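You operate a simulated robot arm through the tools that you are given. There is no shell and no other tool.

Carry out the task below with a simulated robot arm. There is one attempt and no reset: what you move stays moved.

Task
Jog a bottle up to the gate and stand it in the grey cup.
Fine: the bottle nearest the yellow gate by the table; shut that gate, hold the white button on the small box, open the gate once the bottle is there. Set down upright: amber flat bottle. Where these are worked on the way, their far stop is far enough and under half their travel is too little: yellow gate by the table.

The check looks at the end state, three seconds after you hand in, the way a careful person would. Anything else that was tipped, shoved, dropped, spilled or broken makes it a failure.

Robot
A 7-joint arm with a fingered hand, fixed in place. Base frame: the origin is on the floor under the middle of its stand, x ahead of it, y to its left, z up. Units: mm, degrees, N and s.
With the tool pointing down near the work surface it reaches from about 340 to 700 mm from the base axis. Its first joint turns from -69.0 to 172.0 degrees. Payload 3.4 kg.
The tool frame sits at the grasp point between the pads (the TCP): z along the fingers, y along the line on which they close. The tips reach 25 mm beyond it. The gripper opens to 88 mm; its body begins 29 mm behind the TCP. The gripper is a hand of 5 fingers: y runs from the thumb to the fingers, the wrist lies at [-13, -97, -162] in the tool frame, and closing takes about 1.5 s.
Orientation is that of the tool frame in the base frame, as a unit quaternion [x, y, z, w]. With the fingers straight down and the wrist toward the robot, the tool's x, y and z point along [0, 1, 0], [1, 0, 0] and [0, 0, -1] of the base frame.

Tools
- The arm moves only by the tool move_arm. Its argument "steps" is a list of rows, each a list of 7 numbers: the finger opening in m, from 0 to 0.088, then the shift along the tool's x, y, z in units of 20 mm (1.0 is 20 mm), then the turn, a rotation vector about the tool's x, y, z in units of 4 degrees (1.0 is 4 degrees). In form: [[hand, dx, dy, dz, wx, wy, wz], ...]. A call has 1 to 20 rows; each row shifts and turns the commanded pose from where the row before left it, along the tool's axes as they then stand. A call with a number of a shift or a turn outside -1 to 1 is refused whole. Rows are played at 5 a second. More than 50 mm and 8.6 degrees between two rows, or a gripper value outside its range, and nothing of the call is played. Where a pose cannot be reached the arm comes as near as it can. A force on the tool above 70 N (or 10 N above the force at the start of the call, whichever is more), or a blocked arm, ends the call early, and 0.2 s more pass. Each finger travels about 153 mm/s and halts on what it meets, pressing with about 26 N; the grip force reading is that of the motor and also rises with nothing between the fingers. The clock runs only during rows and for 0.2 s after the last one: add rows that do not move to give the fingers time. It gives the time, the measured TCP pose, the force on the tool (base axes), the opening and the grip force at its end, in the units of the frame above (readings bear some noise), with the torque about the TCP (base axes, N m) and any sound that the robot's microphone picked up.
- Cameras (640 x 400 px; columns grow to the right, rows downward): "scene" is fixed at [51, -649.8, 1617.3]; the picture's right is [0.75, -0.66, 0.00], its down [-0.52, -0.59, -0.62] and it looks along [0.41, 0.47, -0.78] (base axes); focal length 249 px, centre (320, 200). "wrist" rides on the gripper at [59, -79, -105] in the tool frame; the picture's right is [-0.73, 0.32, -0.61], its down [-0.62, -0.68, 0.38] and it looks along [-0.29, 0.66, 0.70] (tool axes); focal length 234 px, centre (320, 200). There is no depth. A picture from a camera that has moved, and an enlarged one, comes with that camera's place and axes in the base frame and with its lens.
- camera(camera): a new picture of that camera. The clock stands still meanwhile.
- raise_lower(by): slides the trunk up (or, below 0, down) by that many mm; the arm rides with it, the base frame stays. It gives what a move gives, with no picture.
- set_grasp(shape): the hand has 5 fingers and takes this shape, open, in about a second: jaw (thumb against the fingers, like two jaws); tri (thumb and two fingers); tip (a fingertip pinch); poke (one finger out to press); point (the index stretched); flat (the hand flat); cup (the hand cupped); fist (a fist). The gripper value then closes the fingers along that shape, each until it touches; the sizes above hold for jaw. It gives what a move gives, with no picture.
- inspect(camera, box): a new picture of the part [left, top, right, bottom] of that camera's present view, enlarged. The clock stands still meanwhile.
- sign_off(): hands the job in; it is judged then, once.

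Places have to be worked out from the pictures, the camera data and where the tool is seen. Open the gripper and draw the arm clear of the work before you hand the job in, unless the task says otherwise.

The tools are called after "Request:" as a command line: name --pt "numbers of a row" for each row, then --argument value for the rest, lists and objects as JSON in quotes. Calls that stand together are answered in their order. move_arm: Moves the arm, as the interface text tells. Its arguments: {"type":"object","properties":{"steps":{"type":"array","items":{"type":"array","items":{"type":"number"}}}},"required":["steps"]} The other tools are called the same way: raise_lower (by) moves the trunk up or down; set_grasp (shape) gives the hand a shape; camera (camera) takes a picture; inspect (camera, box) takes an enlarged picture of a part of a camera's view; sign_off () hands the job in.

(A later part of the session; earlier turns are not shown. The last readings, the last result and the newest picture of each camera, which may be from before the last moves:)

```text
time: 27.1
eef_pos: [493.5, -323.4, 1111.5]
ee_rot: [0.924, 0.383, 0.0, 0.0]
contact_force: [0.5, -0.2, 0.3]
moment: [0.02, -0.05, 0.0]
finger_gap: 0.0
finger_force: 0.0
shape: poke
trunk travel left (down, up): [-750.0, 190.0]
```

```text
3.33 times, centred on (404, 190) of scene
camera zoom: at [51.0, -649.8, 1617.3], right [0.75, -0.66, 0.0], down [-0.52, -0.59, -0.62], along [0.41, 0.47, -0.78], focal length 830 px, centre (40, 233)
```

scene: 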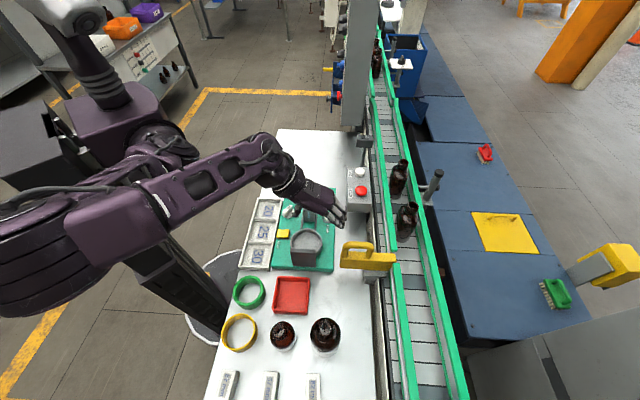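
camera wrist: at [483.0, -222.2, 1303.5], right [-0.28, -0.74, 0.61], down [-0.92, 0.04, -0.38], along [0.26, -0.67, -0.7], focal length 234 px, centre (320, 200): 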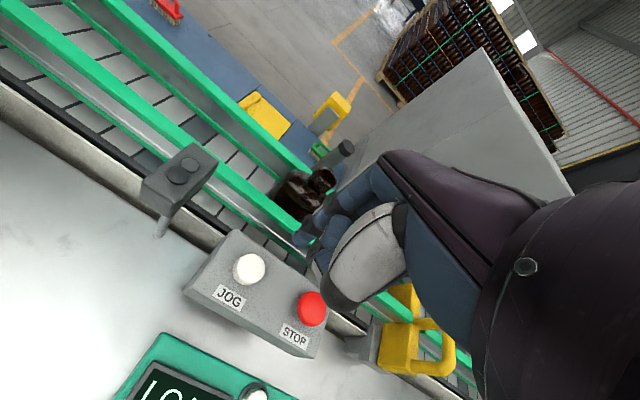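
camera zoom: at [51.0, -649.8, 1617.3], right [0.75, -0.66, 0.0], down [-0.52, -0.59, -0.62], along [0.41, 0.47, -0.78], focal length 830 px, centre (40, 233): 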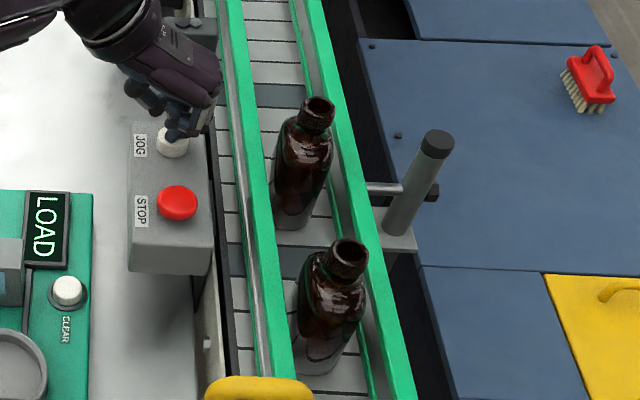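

No contact yet and the bottles have not moved. I keep lowering in small steps.

Request:
move_arm --pt "0.088 0 0 0.1 0 0 0" --pt "0.088 0 0 0.1 0 0 0" --pt "0.088 0 0 0.1 0 0 0"

Request:
inspect --camera "scene" --box '[340, 130, 468, 250]'

Request:
inspect --camera "wrist" --box '[220, 180, 380, 280]'

```text
time: 27.9
eef_pos: [493.8, -323.8, 1104.4]
ee_rot: [0.924, 0.383, 0.001, 0.0]
contact_force: [-0.1, -0.4, 1.2]
moment: [-0.01, -0.03, 0.04]
finger_gap: 0.0
finger_force: 0.1
shape: poke
trunk travel left (down, up): [-750.0, 190.0]
```

```text
3.33 times, centred on (404, 190) of scene
camera zoom: at [51.0, -649.8, 1617.3], right [0.75, -0.66, 0.0], down [-0.52, -0.59, -0.62], along [0.41, 0.47, -0.78], focal length 830 px, centre (40, 233)
```

zoom: 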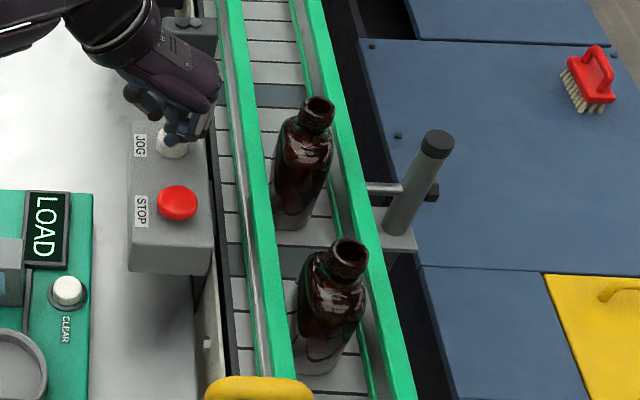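

```text
4.00 times, centred on (300, 230) of wrist
camera zoom: at [479.2, -225.7, 1210.5], right [-0.28, -0.74, 0.61], down [-0.92, 0.04, -0.38], along [0.26, -0.67, -0.7], focal length 937 px, centre (400, 80)
```

zoom: 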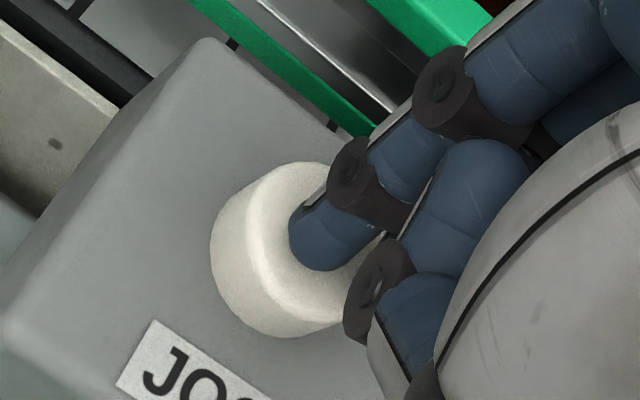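

The fingertip is centred on the button. I press down a further 4 mm and check whether the belt reacts.

Request:
move_arm --pt "0.088 0 0 0.1 0 0 0" --pt "0.088 0 0 0.1 0 0 0"

Request:
inspect --camera "scene" --box '[340, 130, 468, 250]'

```text
time: 28.5
eef_pos: [494.1, -323.9, 1101.5]
ee_rot: [0.923, 0.384, 0.0, 0.001]
contact_force: [0.3, 0.8, 3.3]
moment: [-0.01, -0.01, 0.01]
finger_gap: 0.0
finger_force: 0.0
shape: poke
trunk travel left (down, up): [-750.0, 190.0]
heard: click
```

```text
3.33 times, centred on (404, 190) of scene
camera zoom: at [51.0, -649.8, 1617.3], right [0.75, -0.66, 0.0], down [-0.52, -0.59, -0.62], along [0.41, 0.47, -0.78], focal length 830 px, centre (40, 233)
```

zoom: 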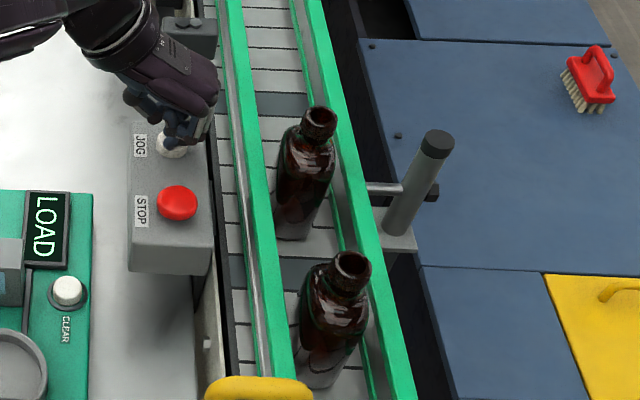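

A click was heard and both bottles have moved a little towards the gate. I hold the button for another half second and check.

Request:
move_arm --pt "0.088 0 0 0 0 0 0" --pt "0.088 0 0 0 0 0 0"

Request:
inspect --camera "scene" --box '[340, 150, 468, 270]'

```text
time: 29.1
eef_pos: [493.9, -324.6, 1101.6]
ee_rot: [0.924, 0.383, 0.0, 0.0]
contact_force: [0.6, 0.1, 2.3]
moment: [-0.01, -0.04, 0.01]
finger_gap: 0.2
finger_force: 0.0
shape: poke
trunk travel left (down, up): [-750.0, 190.0]
```

```text
3.33 times, centred on (404, 210) of scene
camera zoom: at [51.0, -649.8, 1617.3], right [0.75, -0.66, 0.0], down [-0.52, -0.59, -0.62], along [0.41, 0.47, -0.78], focal length 830 px, centre (40, 167)
```

zoom: 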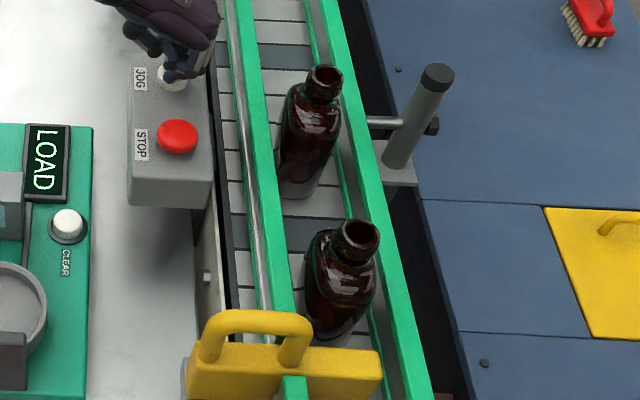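

The belt moves at about 55 mm/s and the bottle is now at s≈-80, roughly 30 mm short of the gate. I hold a bit longer.

Request:
move_arm --pt "0.088 0 0 0 0 0 0" --pt "0.088 0 0 0 0 0 0"

Request:
inspect --camera "scene" --box '[340, 170, 468, 290]'

```text
time: 29.7
eef_pos: [494.2, -323.5, 1101.0]
ee_rot: [0.924, 0.383, -0.001, 0.0]
contact_force: [1.5, -0.7, 2.7]
moment: [0.0, -0.04, 0.05]
finger_gap: 0.2
finger_force: 0.0
shape: poke
trunk travel left (down, up): [-750.0, 190.0]
```

```text
3.33 times, centred on (404, 230) of scene
camera zoom: at [51.0, -649.8, 1617.3], right [0.75, -0.66, 0.0], down [-0.52, -0.59, -0.62], along [0.41, 0.47, -0.78], focal length 830 px, centre (40, 100)
```

zoom: 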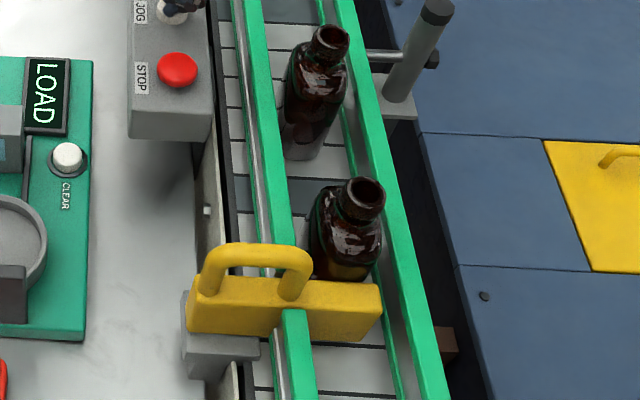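

The nearest bottle has moved less than the following one, so it may already be at the gate. I hold one more short moment to confirm.

Request:
move_arm --pt "0.088 0 0 0 0 0 0"

Request:
inspect --camera "scene" --box '[340, 170, 468, 290]'

```text
time: 30.1
eef_pos: [495.3, -323.1, 1100.9]
ee_rot: [0.924, 0.383, 0.0, 0.0]
contact_force: [0.5, 0.2, 2.5]
moment: [0.03, -0.03, 0.01]
finger_gap: 0.0
finger_force: 0.1
shape: poke
trunk travel left (down, up): [-750.0, 190.0]
```

```text
3.33 times, centred on (404, 230) of scene
camera zoom: at [51.0, -649.8, 1617.3], right [0.75, -0.66, 0.0], down [-0.52, -0.59, -0.62], along [0.41, 0.47, -0.78], focal length 830 px, centre (40, 100)
```

zoom: 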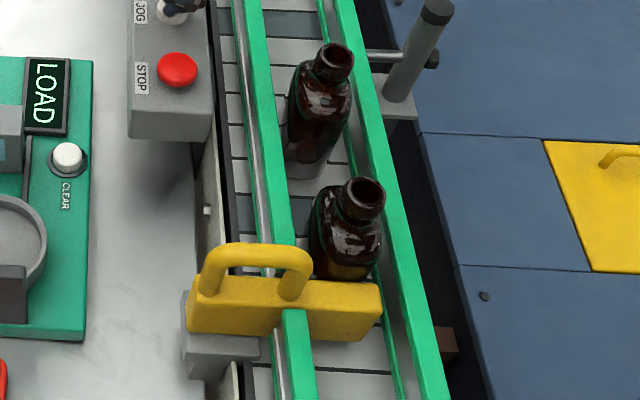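

The near bottle now stays put while the next one advanced, so it rests against the gate. I release the button and lift away.

Request:
move_arm --pt "0.088 0 0 -1 0 0 0" --pt "0.088 0 0 -1 0 0 0" --pt "0.088 0 0 -1 0 0 0" --pt "0.088 0 0 -1 0 0 0" --pt "0.088 0 0 -1 0 0 0"

Request:
set_grasp --shape "jaw"

Request:
inspect --camera "scene" --box '[340, 170, 468, 290]'

Request:
camera --camera "wrist"

```text
time: 31.3
eef_pos: [492.5, -323.2, 1201.9]
ee_rot: [0.924, 0.383, 0.001, 0.0]
contact_force: [0.6, 1.2, -0.1]
moment: [0.03, -0.03, 0.0]
finger_gap: 0.0
finger_force: 0.0
shape: poke
trunk travel left (down, up): [-750.0, 190.0]
```

```text
time: 32.2
eef_pos: [494.8, -323.3, 1201.5]
ee_rot: [0.924, 0.382, 0.001, 0.0]
contact_force: [1.2, 0.0, 0.0]
moment: [-0.03, 0.0, -0.01]
finger_gap: 88.1
finger_force: 0.0
shape: jaw
trunk travel left (down, up): [-750.0, 190.0]
```

```text
3.33 times, centred on (404, 230) of scene
camera zoom: at [51.0, -649.8, 1617.3], right [0.75, -0.66, 0.0], down [-0.52, -0.59, -0.62], along [0.41, 0.47, -0.78], focal length 830 px, centre (40, 100)
```

zoom: 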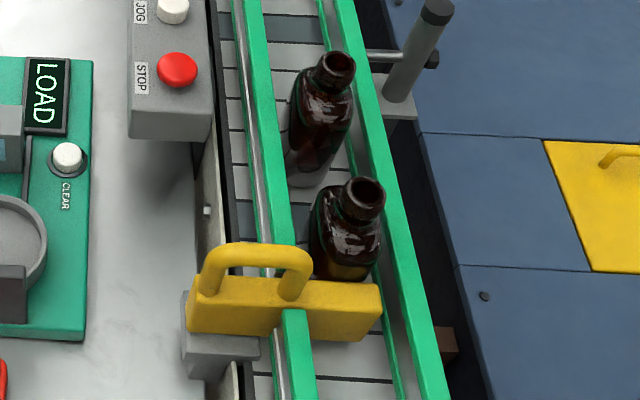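

```text
taken
camera wrist: at [479.0, -225.6, 1305.8], right [-0.28, -0.74, 0.61], down [-0.92, 0.04, -0.38], along [0.26, -0.67, -0.7], focal length 234 px, centre (320, 200)
```

wrist: 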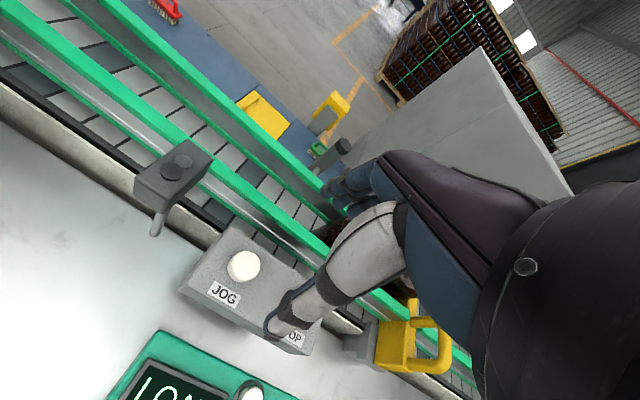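

The bottle stands at s≈-101 against the gate, and the next one is about 115 mm behind it. I carry the open jaw back over the handle to s≈-162, t≈624, so that only clear space lies beside the fingers.

Request:
move_arm --pt "0.088 -0.944 0.153 0 0 0 0" --pt "0.088 -0.944 0.153 0 0 0 0" --pt "0.088 -0.944 0.153 0 0 0 0" --pt "0.088 -0.944 0.153 0 0 0 0" --pt "0.088 -0.944 0.153 0 0 0 0" --pt "0.088 -0.944 0.153 0 0 0 0" --pt "0.088 -0.944 0.153 0 0 0 0" --pt "0.088 -0.944 0.153 0 0 0 0" --pt "0.088 -0.944 0.153 0 0 0 0" --pt "0.088 -0.944 0.153 0 0 0 0" --pt "0.088 -0.944 0.153 0 0 0 0" --pt "0.088 -0.944 0.153 0 0 0 0" --pt "0.088 -0.944 0.153 0 0 0 0" --pt "0.088 -0.944 0.153 0 0 0 0" --pt "0.088 -0.944 0.153 0 0 0 0"

Request:
inspect --camera "scene" --box '[330, 190, 458, 270]'

Request:
inspect --camera "wrist" --box '[100, 40, 420, 360]'

```text
time: 35.4
eef_pos: [325.5, -557.8, 1200.7]
ee_rot: [0.924, 0.382, 0.0, 0.0]
contact_force: [0.2, -0.1, 0.4]
moment: [0.0, -0.01, 0.02]
finger_gap: 87.6
finger_force: 0.1
shape: jaw
trunk travel left (down, up): [-750.0, 190.0]
```

```text
5.00 times, centred on (394, 230) of scene
camera zoom: at [51.0, -649.8, 1617.3], right [0.75, -0.66, 0.0], down [-0.52, -0.59, -0.62], along [0.41, 0.47, -0.78], focal length 1244 px, centre (-50, 50)
```

zoom: 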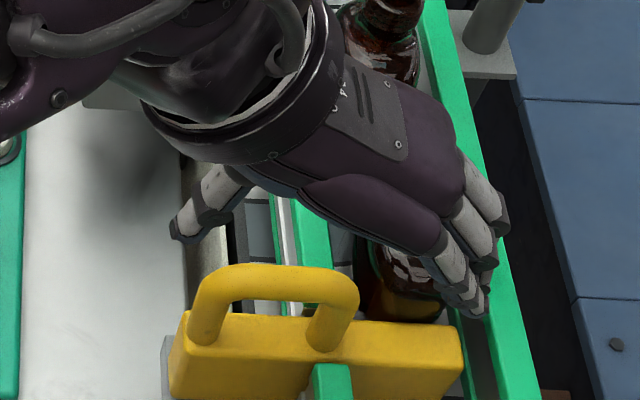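

```text
1.25 times, centred on (260, 200) of wrist
camera zoom: at [311.0, -460.0, 1306.1], right [-0.29, -0.74, 0.61], down [-0.92, 0.04, -0.38], along [0.26, -0.67, -0.7], focal length 293 px, centre (395, 200)
```

zoom: 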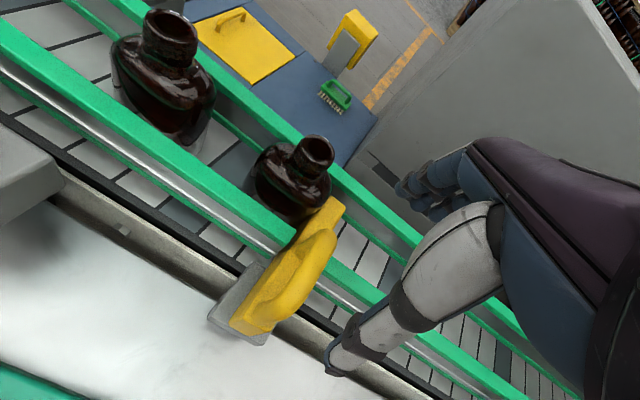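

The arch now spans t≈589–668, so I shift 4 mm across and 5 mm towards it to centre the jaw. Then I lower, keeping the fingers clear of the bottle.

Request:
move_arm --pt "0.088 0.25 0.22 0 0 0 0" --pt "0.088 0 0 0.8 0 0 0" --pt "0.088 0 0 0.8 0 0 0"

Request:
inspect --camera "scene" --box '[340, 200, 436, 260]'

Request:
inspect --camera "wrist" --box '[180, 80, 420, 320]'

```text
time: 36.2
eef_pos: [333.8, -558.2, 1168.6]
ee_rot: [0.924, 0.383, 0.001, 0.001]
contact_force: [1.2, -0.5, 0.4]
moment: [-0.01, 0.01, -0.05]
finger_gap: 88.0
finger_force: 0.1
shape: jaw
trunk travel left (down, up): [-750.0, 190.0]
```

```text
6.67 times, centred on (388, 230) of scene
camera zoom: at [51.0, -649.8, 1617.3], right [0.75, -0.66, 0.0], down [-0.52, -0.59, -0.62], along [0.41, 0.47, -0.78], focal length 1659 px, centre (-133, 0)
```

zoom: 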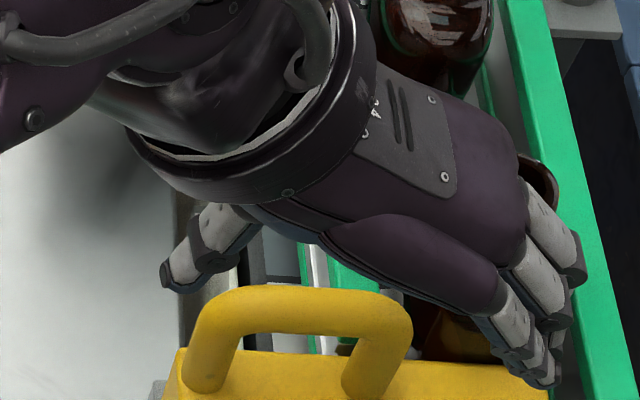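

```text
1.67 times, centred on (300, 200) of wrist
camera zoom: at [318.4, -459.2, 1274.4], right [-0.28, -0.74, 0.61], down [-0.92, 0.04, -0.38], along [0.26, -0.67, -0.7], focal length 390 px, centre (353, 200)
```

zoom: 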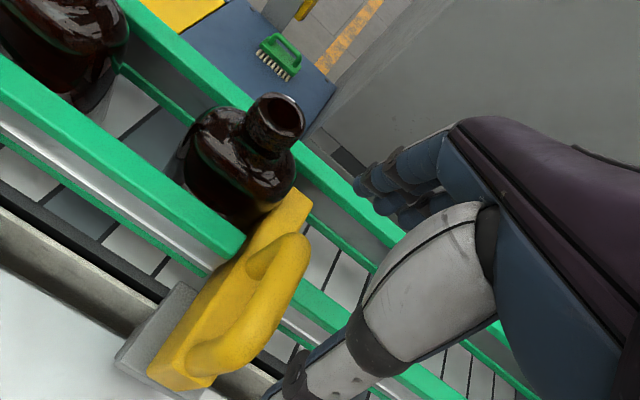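

The jaw is centred at s≈-159, t≈631, with the fingertips still above the handle. I lower the rest slowly, checking partway.

Request:
move_arm --pt "0.088 0 0 0.5 0 0 0" --pt "0.088 0 0 0.5 0 0 0" --pt "0.088 0 0 0.5 0 0 0"

Request:
inspect --camera "scene" --box '[340, 200, 436, 260]'

Request:
inspect --camera "wrist" --box '[180, 80, 420, 320]'

```text
time: 37.0
eef_pos: [333.7, -557.6, 1138.9]
ee_rot: [0.924, 0.383, 0.0, 0.0]
contact_force: [-0.2, 0.0, 0.6]
moment: [0.0, 0.02, 0.03]
finger_gap: 87.8
finger_force: 0.0
shape: jaw
trunk travel left (down, up): [-750.0, 190.0]
```

```text
6.67 times, centred on (388, 230) of scene
camera zoom: at [51.0, -649.8, 1617.3], right [0.75, -0.66, 0.0], down [-0.52, -0.59, -0.62], along [0.41, 0.47, -0.78], focal length 1659 px, centre (-133, 0)
```

zoom: 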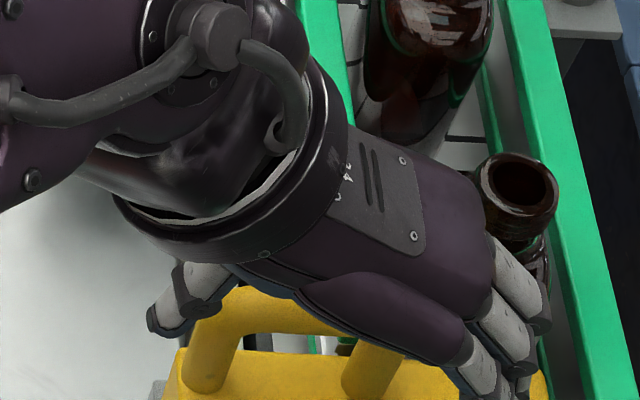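

```text
1.67 times, centred on (300, 200) of wrist
camera zoom: at [318.6, -458.9, 1243.8], right [-0.28, -0.74, 0.61], down [-0.92, 0.04, -0.38], along [0.26, -0.67, -0.7], focal length 390 px, centre (353, 200)
```

zoom: 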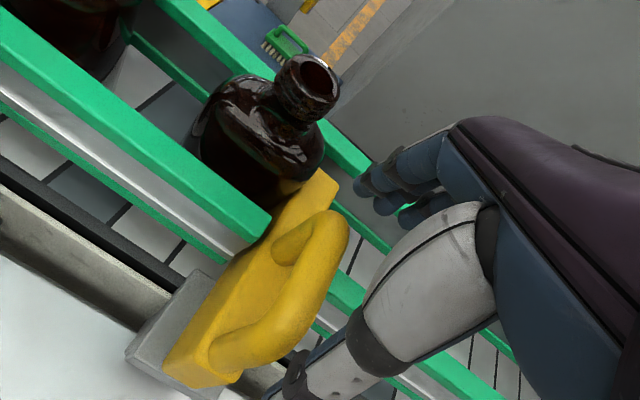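

There is still no contact and the bottle remains clear of the fingers. I lower the last 26 mm and snug the jaw.

Request:
move_arm --pt "0.088 0 0 0.43 0 0 0" --pt "0.088 0 0 0.43 0 0 0" --pt "0.088 0 0 0.43 0 0 0"

Request:
inspect --camera "scene" --box '[340, 200, 436, 260]'

Request:
inspect --camera "wrist" --box '[180, 80, 420, 320]'

```text
time: 37.8
eef_pos: [334.1, -556.6, 1113.3]
ee_rot: [0.924, 0.383, 0.0, 0.0]
contact_force: [0.4, 0.4, -0.2]
moment: [0.01, 0.02, -0.01]
finger_gap: 87.8
finger_force: 0.0
shape: jaw
trunk travel left (down, up): [-750.0, 190.0]
```

```text
6.67 times, centred on (388, 230) of scene
camera zoom: at [51.0, -649.8, 1617.3], right [0.75, -0.66, 0.0], down [-0.52, -0.59, -0.62], along [0.41, 0.47, -0.78], focal length 1659 px, centre (-133, 0)
```

zoom: 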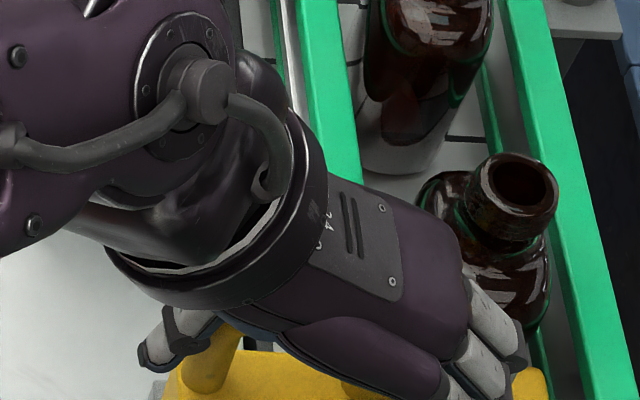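

```text
1.67 times, centred on (300, 200) of wrist
camera zoom: at [318.6, -459.2, 1218.8], right [-0.29, -0.74, 0.61], down [-0.92, 0.04, -0.38], along [0.26, -0.67, -0.7], focal length 390 px, centre (353, 200)
```

zoom: 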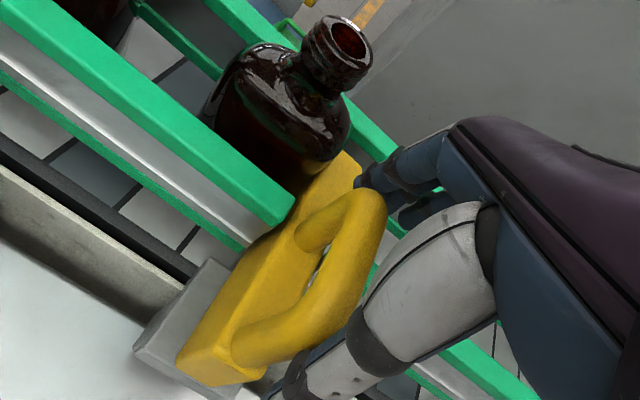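

The fingers are down on the far side of the arch without touching anything. I pull the gate back towards the robot in small rows and check that it follows and the bottle stays.

Request:
move_arm --pt "0.075 0 0 0 0 0 0" --pt "0.075 0 -0.3 0 0 0 0" --pt "0.075 0 -0.35 0 0 0 0" --pt "0.075 0 -0.35 0 0 0 0" --pt "0.075 0 -0.35 0 0 0 0"

Request:
inspect --camera "scene" --box '[330, 195, 442, 265]'

Request:
inspect --camera "wrist" --box '[180, 80, 420, 320]'

```text
time: 39.0
eef_pos: [313.4, -536.3, 1113.1]
ee_rot: [0.924, 0.383, 0.0, 0.0]
contact_force: [0.0, -0.5, 0.5]
moment: [-0.01, -0.05, 0.01]
finger_gap: 75.5
finger_force: 0.0
shape: jaw
trunk travel left (down, up): [-750.0, 190.0]
```

```text
5.71 times, centred on (386, 230) of scene
camera zoom: at [51.0, -649.8, 1617.3], right [0.75, -0.66, 0.0], down [-0.52, -0.59, -0.62], along [0.41, 0.47, -0.78], focal length 1422 px, centre (-57, 29)
```

zoom: 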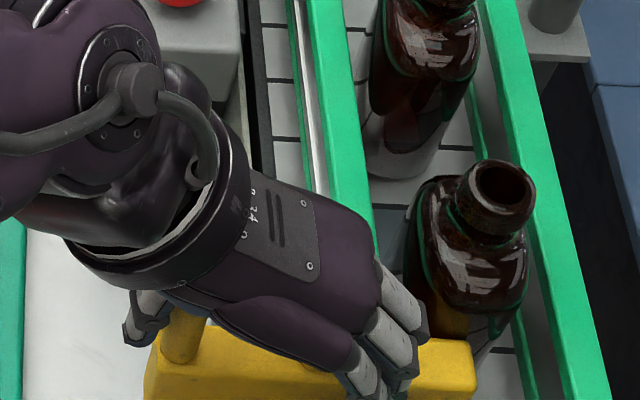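

```text
1.67 times, centred on (300, 200) of wrist
camera zoom: at [299.0, -439.6, 1218.3], right [-0.28, -0.74, 0.61], down [-0.92, 0.04, -0.38], along [0.26, -0.67, -0.7], focal length 390 px, centre (353, 200)
```

zoom: 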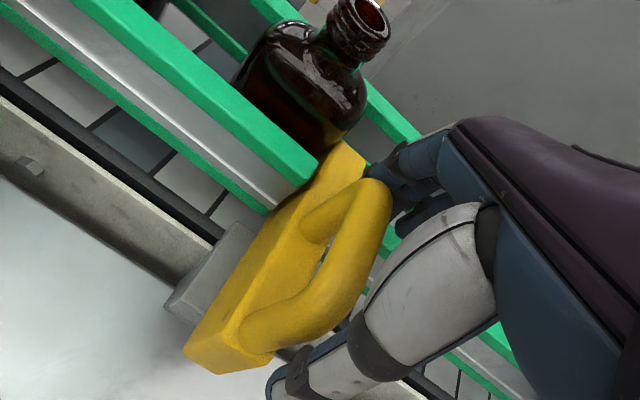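

The gate is coming back and the bottle stands undisturbed. I keep pulling towards the open stop.

Request:
move_arm --pt "0.075 0 -0.4 0 0 0 0" --pt "0.075 0 -0.4 0 0 0 0" --pt "0.075 0 -0.4 0 0 0 0" --pt "0.075 0 -0.3 0 0 0 0"

Request:
inspect --camera "scene" --box '[320, 190, 448, 270]'

```text
time: 40.0
eef_pos: [293.2, -515.8, 1113.3]
ee_rot: [0.924, 0.383, -0.001, 0.0]
contact_force: [0.0, 0.5, 0.3]
moment: [0.04, 0.02, 0.01]
finger_gap: 75.4
finger_force: 0.2
shape: jaw
trunk travel left (down, up): [-750.0, 190.0]
```

```text
5.00 times, centred on (384, 230) of scene
camera zoom: at [51.0, -649.8, 1617.3], right [0.75, -0.66, 0.0], down [-0.52, -0.59, -0.62], along [0.41, 0.47, -0.78], focal length 1244 px, centre (0, 50)
```

zoom: 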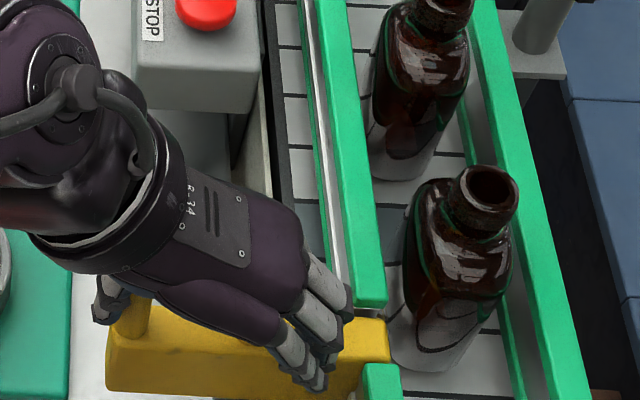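

The blade is out of the channel, about 4 mm from where it started. I ease it back the rest until it meets its stop.

Request:
move_arm --pt "0.075 0 -0.2 0 0 0 0" --pt "0.075 0 -0.2 0 0 0 0" --pt "0.075 0 -0.15 0 0 0 0"

Request:
inspect --camera "scene" --box '[320, 190, 448, 270]'

```text
time: 40.8
eef_pos: [286.3, -510.2, 1112.9]
ee_rot: [0.924, 0.383, 0.0, 0.0]
contact_force: [2.3, -0.9, 0.5]
moment: [-0.03, -0.01, 0.02]
finger_gap: 75.3
finger_force: 0.0
shape: jaw
trunk travel left (down, up): [-750.0, 190.0]
```

```text
5.00 times, centred on (384, 230) of scene
camera zoom: at [51.0, -649.8, 1617.3], right [0.75, -0.66, 0.0], down [-0.52, -0.59, -0.62], along [0.41, 0.47, -0.78], focal length 1244 px, centre (0, 50)
```

zoom: 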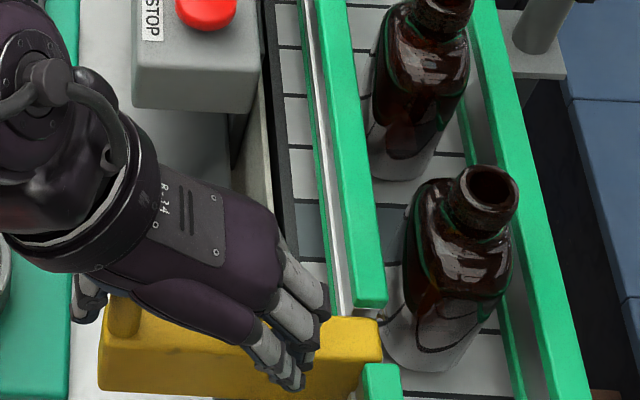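

The gate is back at its open stop and the bottle stands free. I open the hand, lift clear and move to a spot where the wrist camera sees the bottle well.

Request:
move_arm --pt "0.088 0 0.15 0 0 0 0" --pt "0.088 0 0 0 0 0 0" --pt "0.088 0 0 -0.9 0 0 0" --pt "0.088 0 0 -0.9 0 0 0" --pt "0.088 0 0 -0.9 0 0 0" --pt "0.088 0 0 -0.9 0 0 0" --pt "0.088 0.9 0.6 0 0 0 0" --pt "0.088 0.9 0.6 0 0 0 0" --pt "0.088 0.9 0.6 0 0 0 0" --pt "0.088 0.8 0.6 0 0 0 0"

Request:
camera --camera "wrist"

Request:
camera --camera "scene"

```text
time: 43.0
eef_pos: [370.8, -497.8, 1184.8]
ee_rot: [0.924, 0.383, 0.0, -0.001]
contact_force: [0.4, -0.5, 0.2]
moment: [0.02, 0.01, -0.01]
finger_gap: 87.9
finger_force: 0.1
shape: jaw
trunk travel left (down, up): [-750.0, 190.0]
```

```text
taken
camera wrist: at [357.1, -398.2, 1289.8], right [-0.28, -0.74, 0.61], down [-0.92, 0.04, -0.38], along [0.26, -0.67, -0.7], focal length 234 px, centre (320, 200)
```

wrist: 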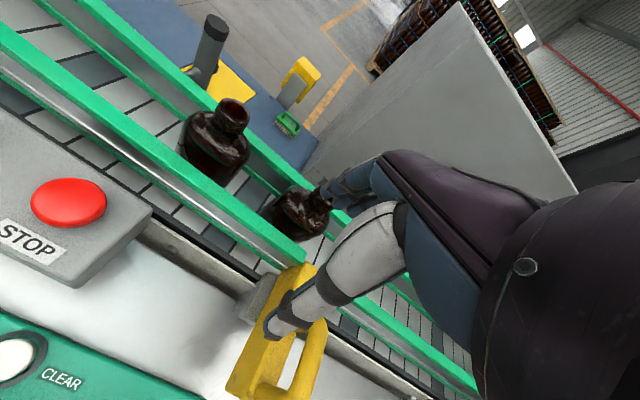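

```text
taken
```

scene: 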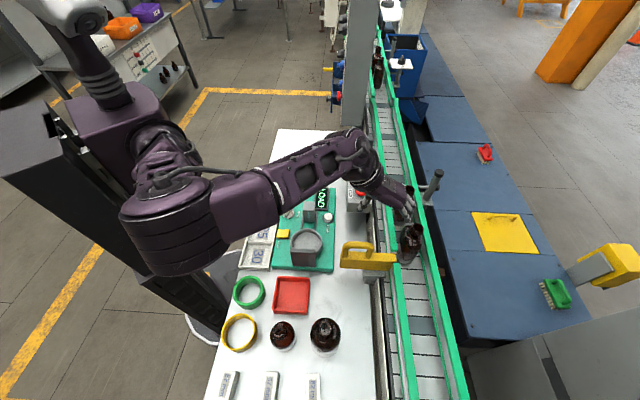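

I zoom in on the bottle in both views to measure its position, size and facing.

Request:
inspect --camera "wrist" --box '[160, 80, 352, 260]'

Request:
inspect --camera "scene" --box '[370, 180, 450, 280]'

```text
2.22 times, centred on (256, 170) of wrist
camera zoom: at [357.1, -398.2, 1289.8], right [-0.28, -0.74, 0.61], down [-0.92, 0.04, -0.38], along [0.26, -0.67, -0.7], focal length 520 px, centre (462, 267)
```

zoom: 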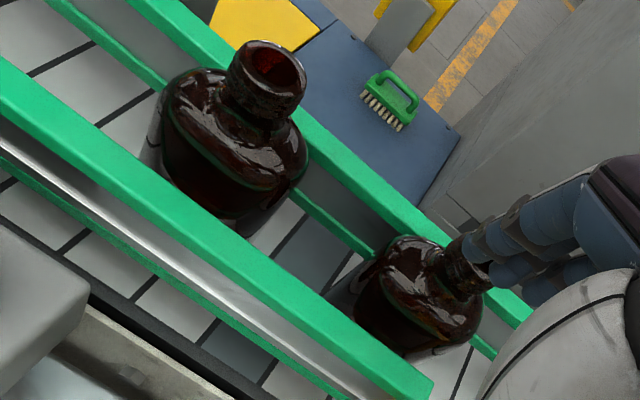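

```text
4.00 times, centred on (410, 230) of scene
camera zoom: at [51.0, -649.8, 1617.3], right [0.75, -0.66, 0.0], down [-0.52, -0.59, -0.62], along [0.41, 0.47, -0.78], focal length 995 px, centre (-40, 80)
```

zoom: 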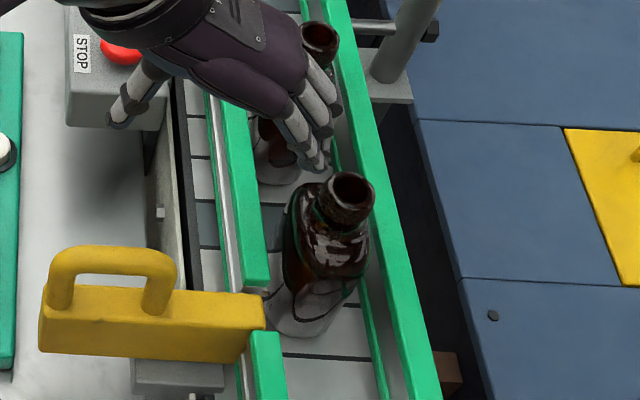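

The fingertips hide the bottle's mouth in the wrist view. I step back and sideways so that the whole bottle shows.

Request:
move_arm --pt "0.088 -0.65 -0.5 -0.2 0 0 0" --pt "0.088 -0.65 -0.5 -0.2 0 0 0" --pt "0.088 -0.65 -0.5 -0.2 0 0 0"

Request:
inspect --camera "wrist" --box '[180, 60, 372, 180]'

Request:
inspect --camera "scene" --box '[384, 210, 448, 270]'

```text
time: 43.8
eef_pos: [321.3, -500.8, 1197.6]
ee_rot: [0.924, 0.383, 0.0, 0.001]
contact_force: [-0.4, 0.3, -0.3]
moment: [-0.01, 0.01, 0.05]
finger_gap: 87.7
finger_force: 0.1
shape: jaw
trunk travel left (down, up): [-750.0, 190.0]
```

```text
3.33 times, centred on (276, 120) of wrist
camera zoom: at [305.7, -403.4, 1303.3], right [-0.28, -0.74, 0.61], down [-0.92, 0.04, -0.38], along [0.26, -0.67, -0.7], focal length 781 px, centre (467, 467)
```

zoom: 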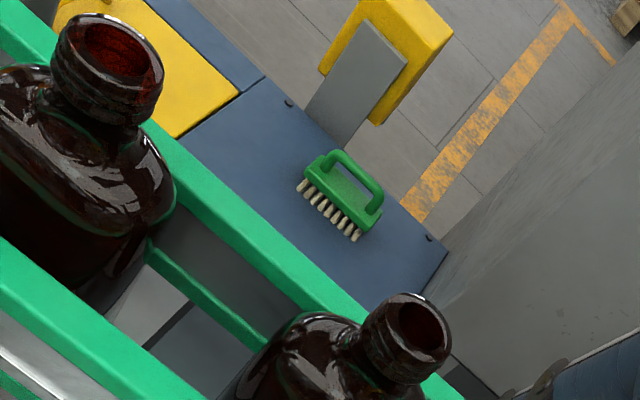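

```text
6.67 times, centred on (416, 240) of scene
camera zoom: at [51.0, -649.8, 1617.3], right [0.75, -0.66, 0.0], down [-0.52, -0.59, -0.62], along [0.41, 0.47, -0.78], focal length 1659 px, centre (-320, -67)
```

zoom: 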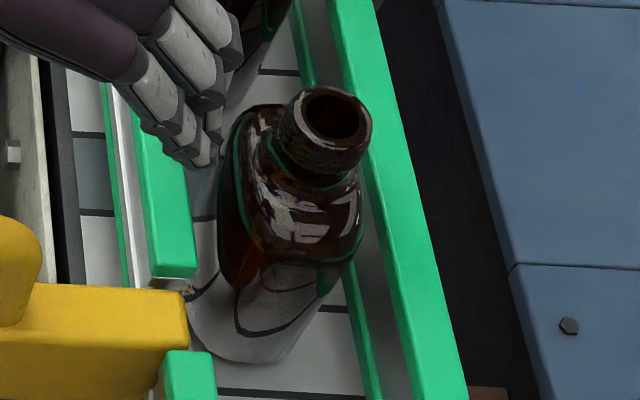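

The mouth is at s≈-102, t≈698, z≈1132; the body is about 52 mm across the belt and 62–65 mm along it. I try the three-finger shape, which should suit the neck, and look at it.

Request:
set_grasp --shape "tri"

Request:
inspect --camera "wrist" --box '[220, 120, 460, 360]'

Request:
inspect --camera "scene" --box '[330, 170, 426, 240]'

```text
time: 44.7
eef_pos: [322.9, -501.6, 1198.2]
ee_rot: [0.924, 0.383, 0.0, 0.0]
contact_force: [-0.2, 0.0, 0.5]
moment: [-0.02, -0.02, 0.01]
finger_gap: 88.2
finger_force: 0.0
shape: tri
trunk travel left (down, up): [-750.0, 190.0]
```

```text
1.67 times, centred on (340, 240) of wrist
camera zoom: at [307.1, -403.9, 1302.8], right [-0.28, -0.74, 0.61], down [-0.92, 0.04, -0.38], along [0.26, -0.67, -0.7], focal length 390 px, centre (287, 133)
```

zoom: 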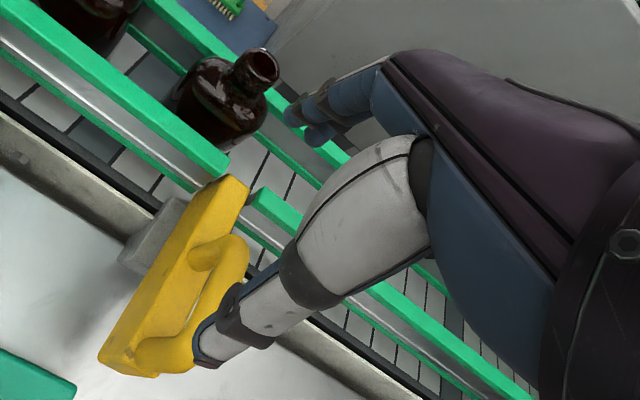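

```text
5.71 times, centred on (378, 205) of scene
camera zoom: at [51.0, -649.8, 1617.3], right [0.75, -0.66, 0.0], down [-0.52, -0.59, -0.62], along [0.41, 0.47, -0.78], focal length 1422 px, centre (-11, 171)
```

zoom: 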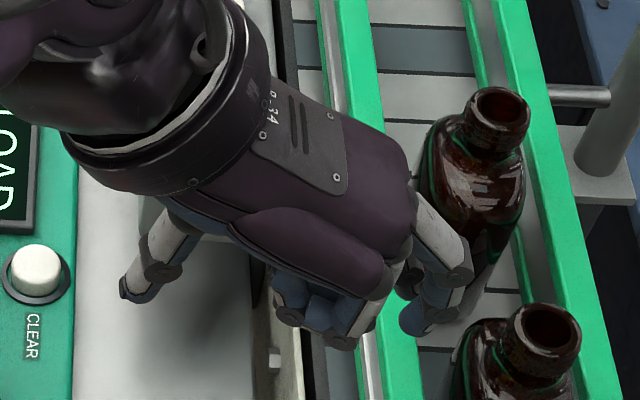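

In the tri shape the thumb faces index and middle symmetrically about the tool axis, so the neck should be at the TCP. I move above the bottle at s=-102, t=698 and stay high.

Request:
move_arm --pt "0.088 0.2 0.95 0 0 0 0" --pt "0.088 0.2 0.95 0 0 0 0" --pt "0.088 0.2 0.95 0 0 0 0" --pt "0.088 0.2 0.95 0 0 0 0" --pt "0.088 0.2 0.95 0 0 0 0" --pt "0.088 0.2 0.95 0 0 0 0"

Request:
camera --camera "wrist"

Request:
inspect --camera "scene" --box '[360, 180, 456, 250]'

```text
time: 46.1
eef_pos: [421.5, -566.0, 1195.7]
ee_rot: [0.924, 0.382, -0.001, -0.001]
contact_force: [0.3, -0.5, -0.3]
moment: [-0.01, 0.02, 0.02]
finger_gap: 88.2
finger_force: 0.0
shape: tri
trunk travel left (down, up): [-750.0, 190.0]
```

```text
taken
camera wrist: at [406.0, -468.6, 1301.1], right [-0.28, -0.74, 0.61], down [-0.92, 0.04, -0.38], along [0.26, -0.67, -0.7], focal length 234 px, centre (320, 200)
```

wrist: 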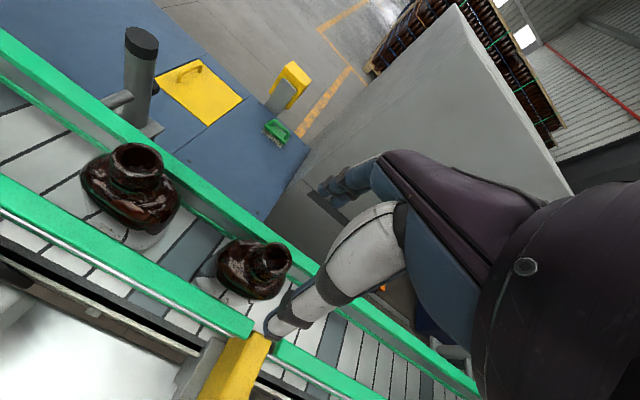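

```text
5.71 times, centred on (408, 215) of scene
camera zoom: at [51.0, -649.8, 1617.3], right [0.75, -0.66, 0.0], down [-0.52, -0.59, -0.62], along [0.41, 0.47, -0.78], focal length 1422 px, centre (-183, 114)
```

zoom: 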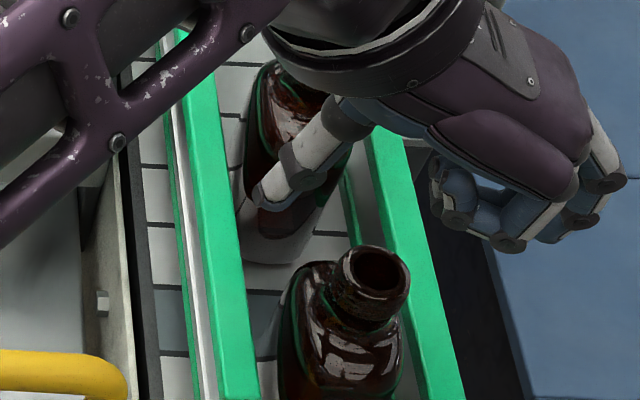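

The pose is reached: s=-102, t=698. I zoom into the wrist view to check where the mouth lies under the TCP.

Request:
inspect --camera "wrist" --box '[200, 200, 360, 340]'

Request:
inspect --camera "scene" --box '[390, 215, 438, 245]'

```text
2.86 times, centred on (280, 270) of wrist
camera zoom: at [406.0, -468.6, 1301.1], right [-0.28, -0.74, 0.61], down [-0.92, 0.04, -0.38], along [0.26, -0.67, -0.7], focal length 669 px, centre (434, 0)
```

zoom: 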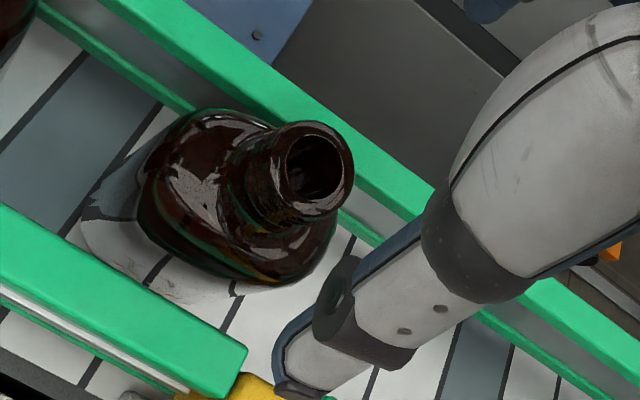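

```text
13.33 times, centred on (414, 230) of scene
camera zoom: at [51.0, -649.8, 1617.3], right [0.75, -0.66, 0.0], down [-0.52, -0.59, -0.62], along [0.41, 0.47, -0.78], focal length 3318 px, centre (-933, -200)
```

zoom: 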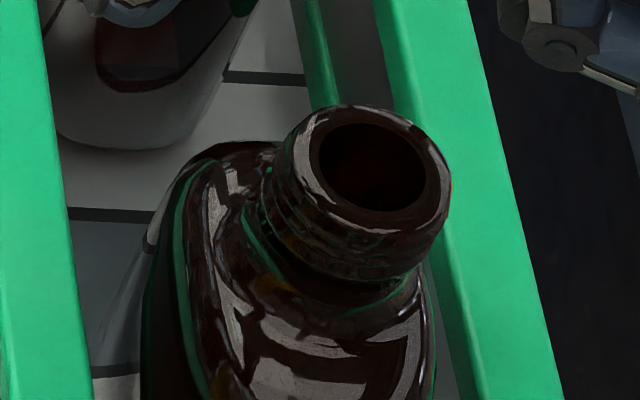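

The mouth lies within a millimetre of the tool axis, with its rim at z≈1132. I lower the open tri grip so the fingertips come level with the base of the neck.

Request:
move_arm --pt "0.088 0 0 0.65 0 0 0" --pt "0.088 0 0 0.65 0 0 0" --pt "0.088 0 0 0.65 0 0 0" --pt "0.088 0 0 0.65 0 0 0" --pt "0.088 0 0 0.65 0 0 0"

Request:
inspect --camera "wrist" --box '[200, 120, 440, 340]'

Request:
inspect --camera "scene" --box '[370, 195, 450, 255]'

```text
time: 47.3
eef_pos: [419.5, -564.7, 1131.6]
ee_rot: [0.924, 0.383, 0.0, 0.0]
contact_force: [0.8, -0.4, 0.6]
moment: [0.0, 0.01, -0.01]
finger_gap: 88.0
finger_force: 0.1
shape: tri
trunk travel left (down, up): [-750.0, 190.0]
```

```text
1.82 times, centred on (320, 230) of wrist
camera zoom: at [404.8, -466.9, 1237.0], right [-0.29, -0.74, 0.61], down [-0.92, 0.04, -0.38], along [0.26, -0.67, -0.7], focal length 426 px, centre (320, 146)
```

zoom: 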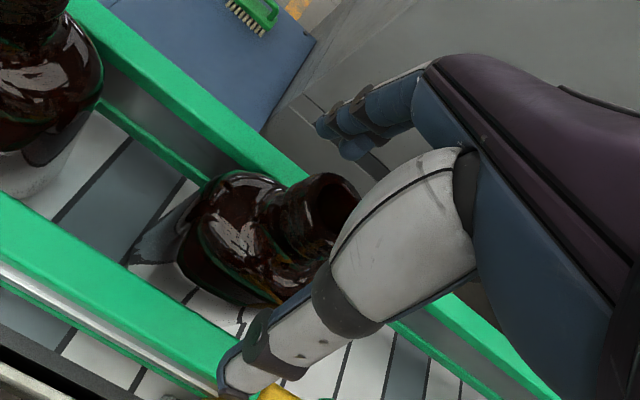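

```text
6.67 times, centred on (410, 225) of scene
camera zoom: at [51.0, -649.8, 1617.3], right [0.75, -0.66, 0.0], down [-0.52, -0.59, -0.62], along [0.41, 0.47, -0.78], focal length 1659 px, centre (-280, 33)
```

zoom: 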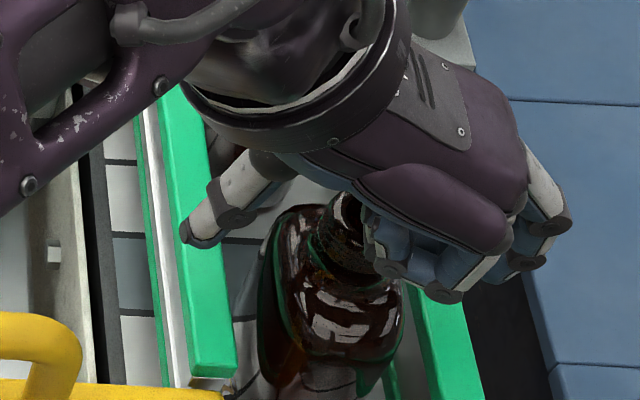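

The grip surrounds the neck, the fingertips are about 1 mm above the shoulder and there is no contact. I centre it 2 mm, lower 2 mm more and close gradually in small steps so that the neck is not shoved.

Request:
move_arm --pt "0.088 0 0.12 0.1 0 0 0" --pt "0.07 0 0 0 0 0 0" --pt "0.055 0 0 0 0 0 0" --pt "0.046 0 0 0 0 0 0" --pt "0.04 0 0 0 0 0 0"

Request:
inspect --camera "wrist" --box '[200, 120, 440, 340]'

Request:
inspect --camera "scene" --box '[370, 195, 450, 255]'

```text
time: 48.5
eef_pos: [421.3, -565.5, 1129.2]
ee_rot: [0.924, 0.383, 0.0, 0.001]
contact_force: [0.1, -0.2, 0.7]
moment: [0.0, 0.03, 0.0]
finger_gap: 40.5
finger_force: 0.1
shape: tri
trunk travel left (down, up): [-750.0, 190.0]
```

```text
1.82 times, centred on (320, 230) of wrist
camera zoom: at [406.6, -468.6, 1235.2], right [-0.28, -0.74, 0.61], down [-0.92, 0.04, -0.38], along [0.26, -0.67, -0.7], focal length 426 px, centre (320, 146)
```

zoom: 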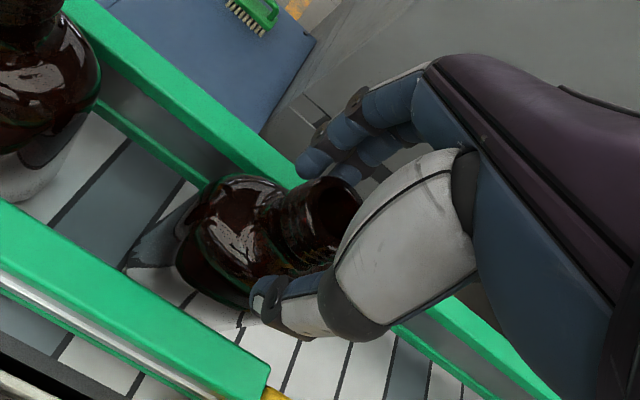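

```text
6.67 times, centred on (410, 225) of scene
camera zoom: at [51.0, -649.8, 1617.3], right [0.75, -0.66, 0.0], down [-0.52, -0.59, -0.62], along [0.41, 0.47, -0.78], focal length 1659 px, centre (-280, 33)
```

zoom: 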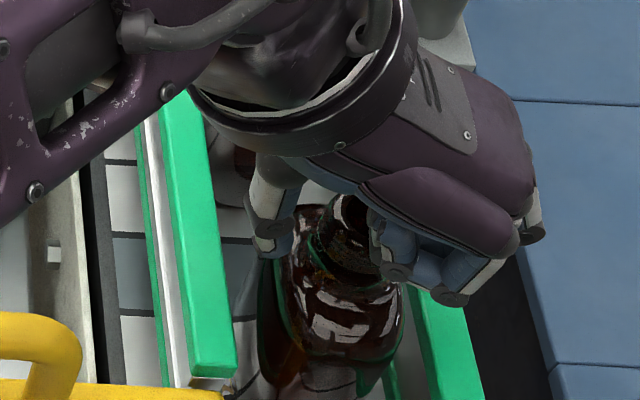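

Both sides are nearing the neck evenly and the bottle is undisturbed. I close further in fine steps until the fingers take hold.

Request:
move_arm --pt "0.036 0 0 0 0 0 0" --pt "0.033 0 0 0 0 0 0" --pt "0.03 0 0 0 0 0 0" --pt "0.028 0 0 0 0 0 0" --pt "0.026 0 0 0 0 0 0"

Request:
inspect --camera "wrist" --box '[200, 120, 440, 340]'

Request:
inspect --camera "scene" --box '[370, 195, 450, 255]'

```text
time: 49.7
eef_pos: [420.2, -568.0, 1129.4]
ee_rot: [0.924, 0.383, 0.0, 0.0]
contact_force: [0.7, 0.0, -0.7]
moment: [0.01, -0.01, 0.0]
finger_gap: 26.4
finger_force: 0.2
shape: tri
trunk travel left (down, up): [-750.0, 190.0]
```

```text
1.82 times, centred on (320, 230) of wrist
camera zoom: at [406.6, -468.7, 1235.1], right [-0.28, -0.74, 0.61], down [-0.92, 0.04, -0.38], along [0.26, -0.67, -0.7], focal length 426 px, centre (320, 146)
```

zoom: 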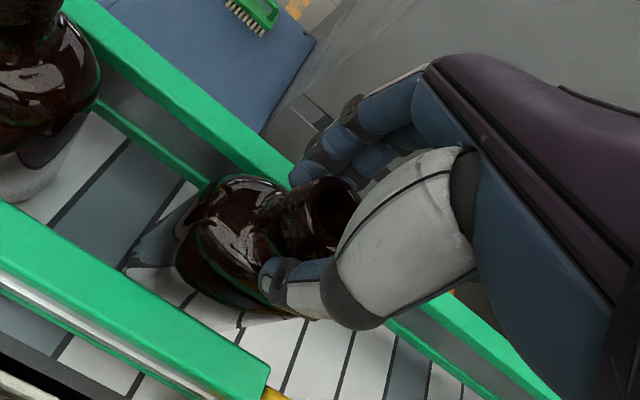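

```text
6.67 times, centred on (410, 225) of scene
camera zoom: at [51.0, -649.8, 1617.3], right [0.75, -0.66, 0.0], down [-0.52, -0.59, -0.62], along [0.41, 0.47, -0.78], focal length 1659 px, centre (-280, 33)
```

zoom: 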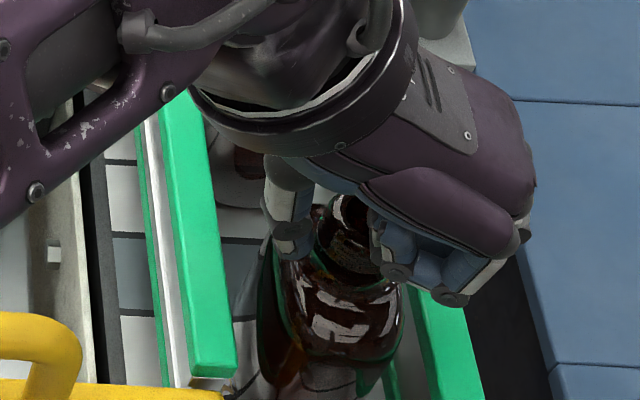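

There is still no grip force at 26 mm, so the neck is slimmer than the rim suggested. I close a little more.

Request:
move_arm --pt "0.024 0 0 0 0 0 0" --pt "0.022 0 0 0 0 0 0" --pt "0.02 0 0 0 0 0 0" --pt "0.018 0 0 0 0 0 0" --pt "0.016 0 0 0 0 0 0"

Request:
inspect --camera "wrist" --box '[200, 120, 440, 340]'

Request:
inspect --camera "scene" --box '[370, 195, 450, 255]'

```text
time: 50.9
eef_pos: [421.7, -566.8, 1128.6]
ee_rot: [0.924, 0.383, 0.0, 0.0]
contact_force: [-0.1, -0.5, -0.4]
moment: [-0.01, 0.0, -0.01]
finger_gap: 19.8
finger_force: 25.7
shape: tri
trunk travel left (down, up): [-750.0, 190.0]
```

```text
1.82 times, centred on (320, 230) of wrist
camera zoom: at [406.7, -468.6, 1235.0], right [-0.28, -0.74, 0.61], down [-0.92, 0.04, -0.38], along [0.26, -0.67, -0.7], focal length 426 px, centre (320, 146)
```

zoom: 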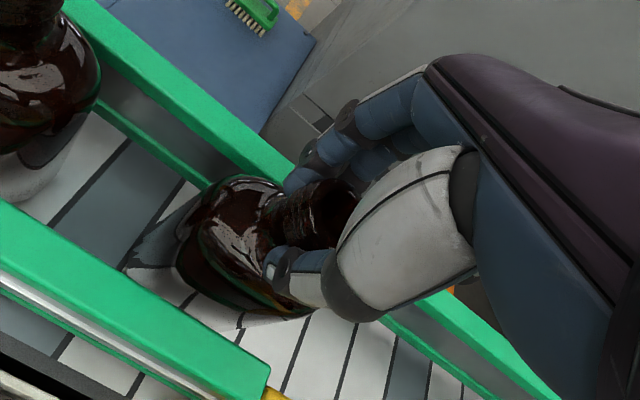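

```text
6.67 times, centred on (410, 225) of scene
camera zoom: at [51.0, -649.8, 1617.3], right [0.75, -0.66, 0.0], down [-0.52, -0.59, -0.62], along [0.41, 0.47, -0.78], focal length 1659 px, centre (-280, 33)
```

zoom: 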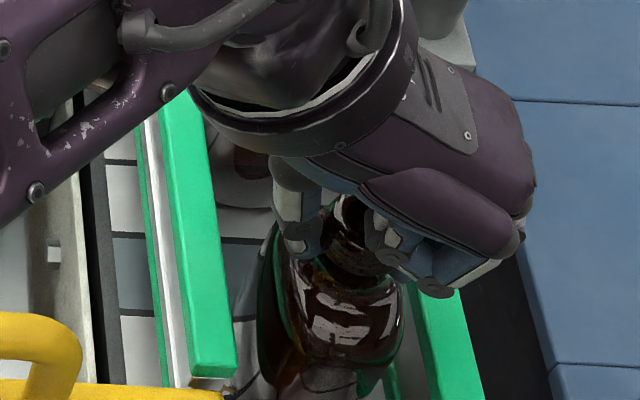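

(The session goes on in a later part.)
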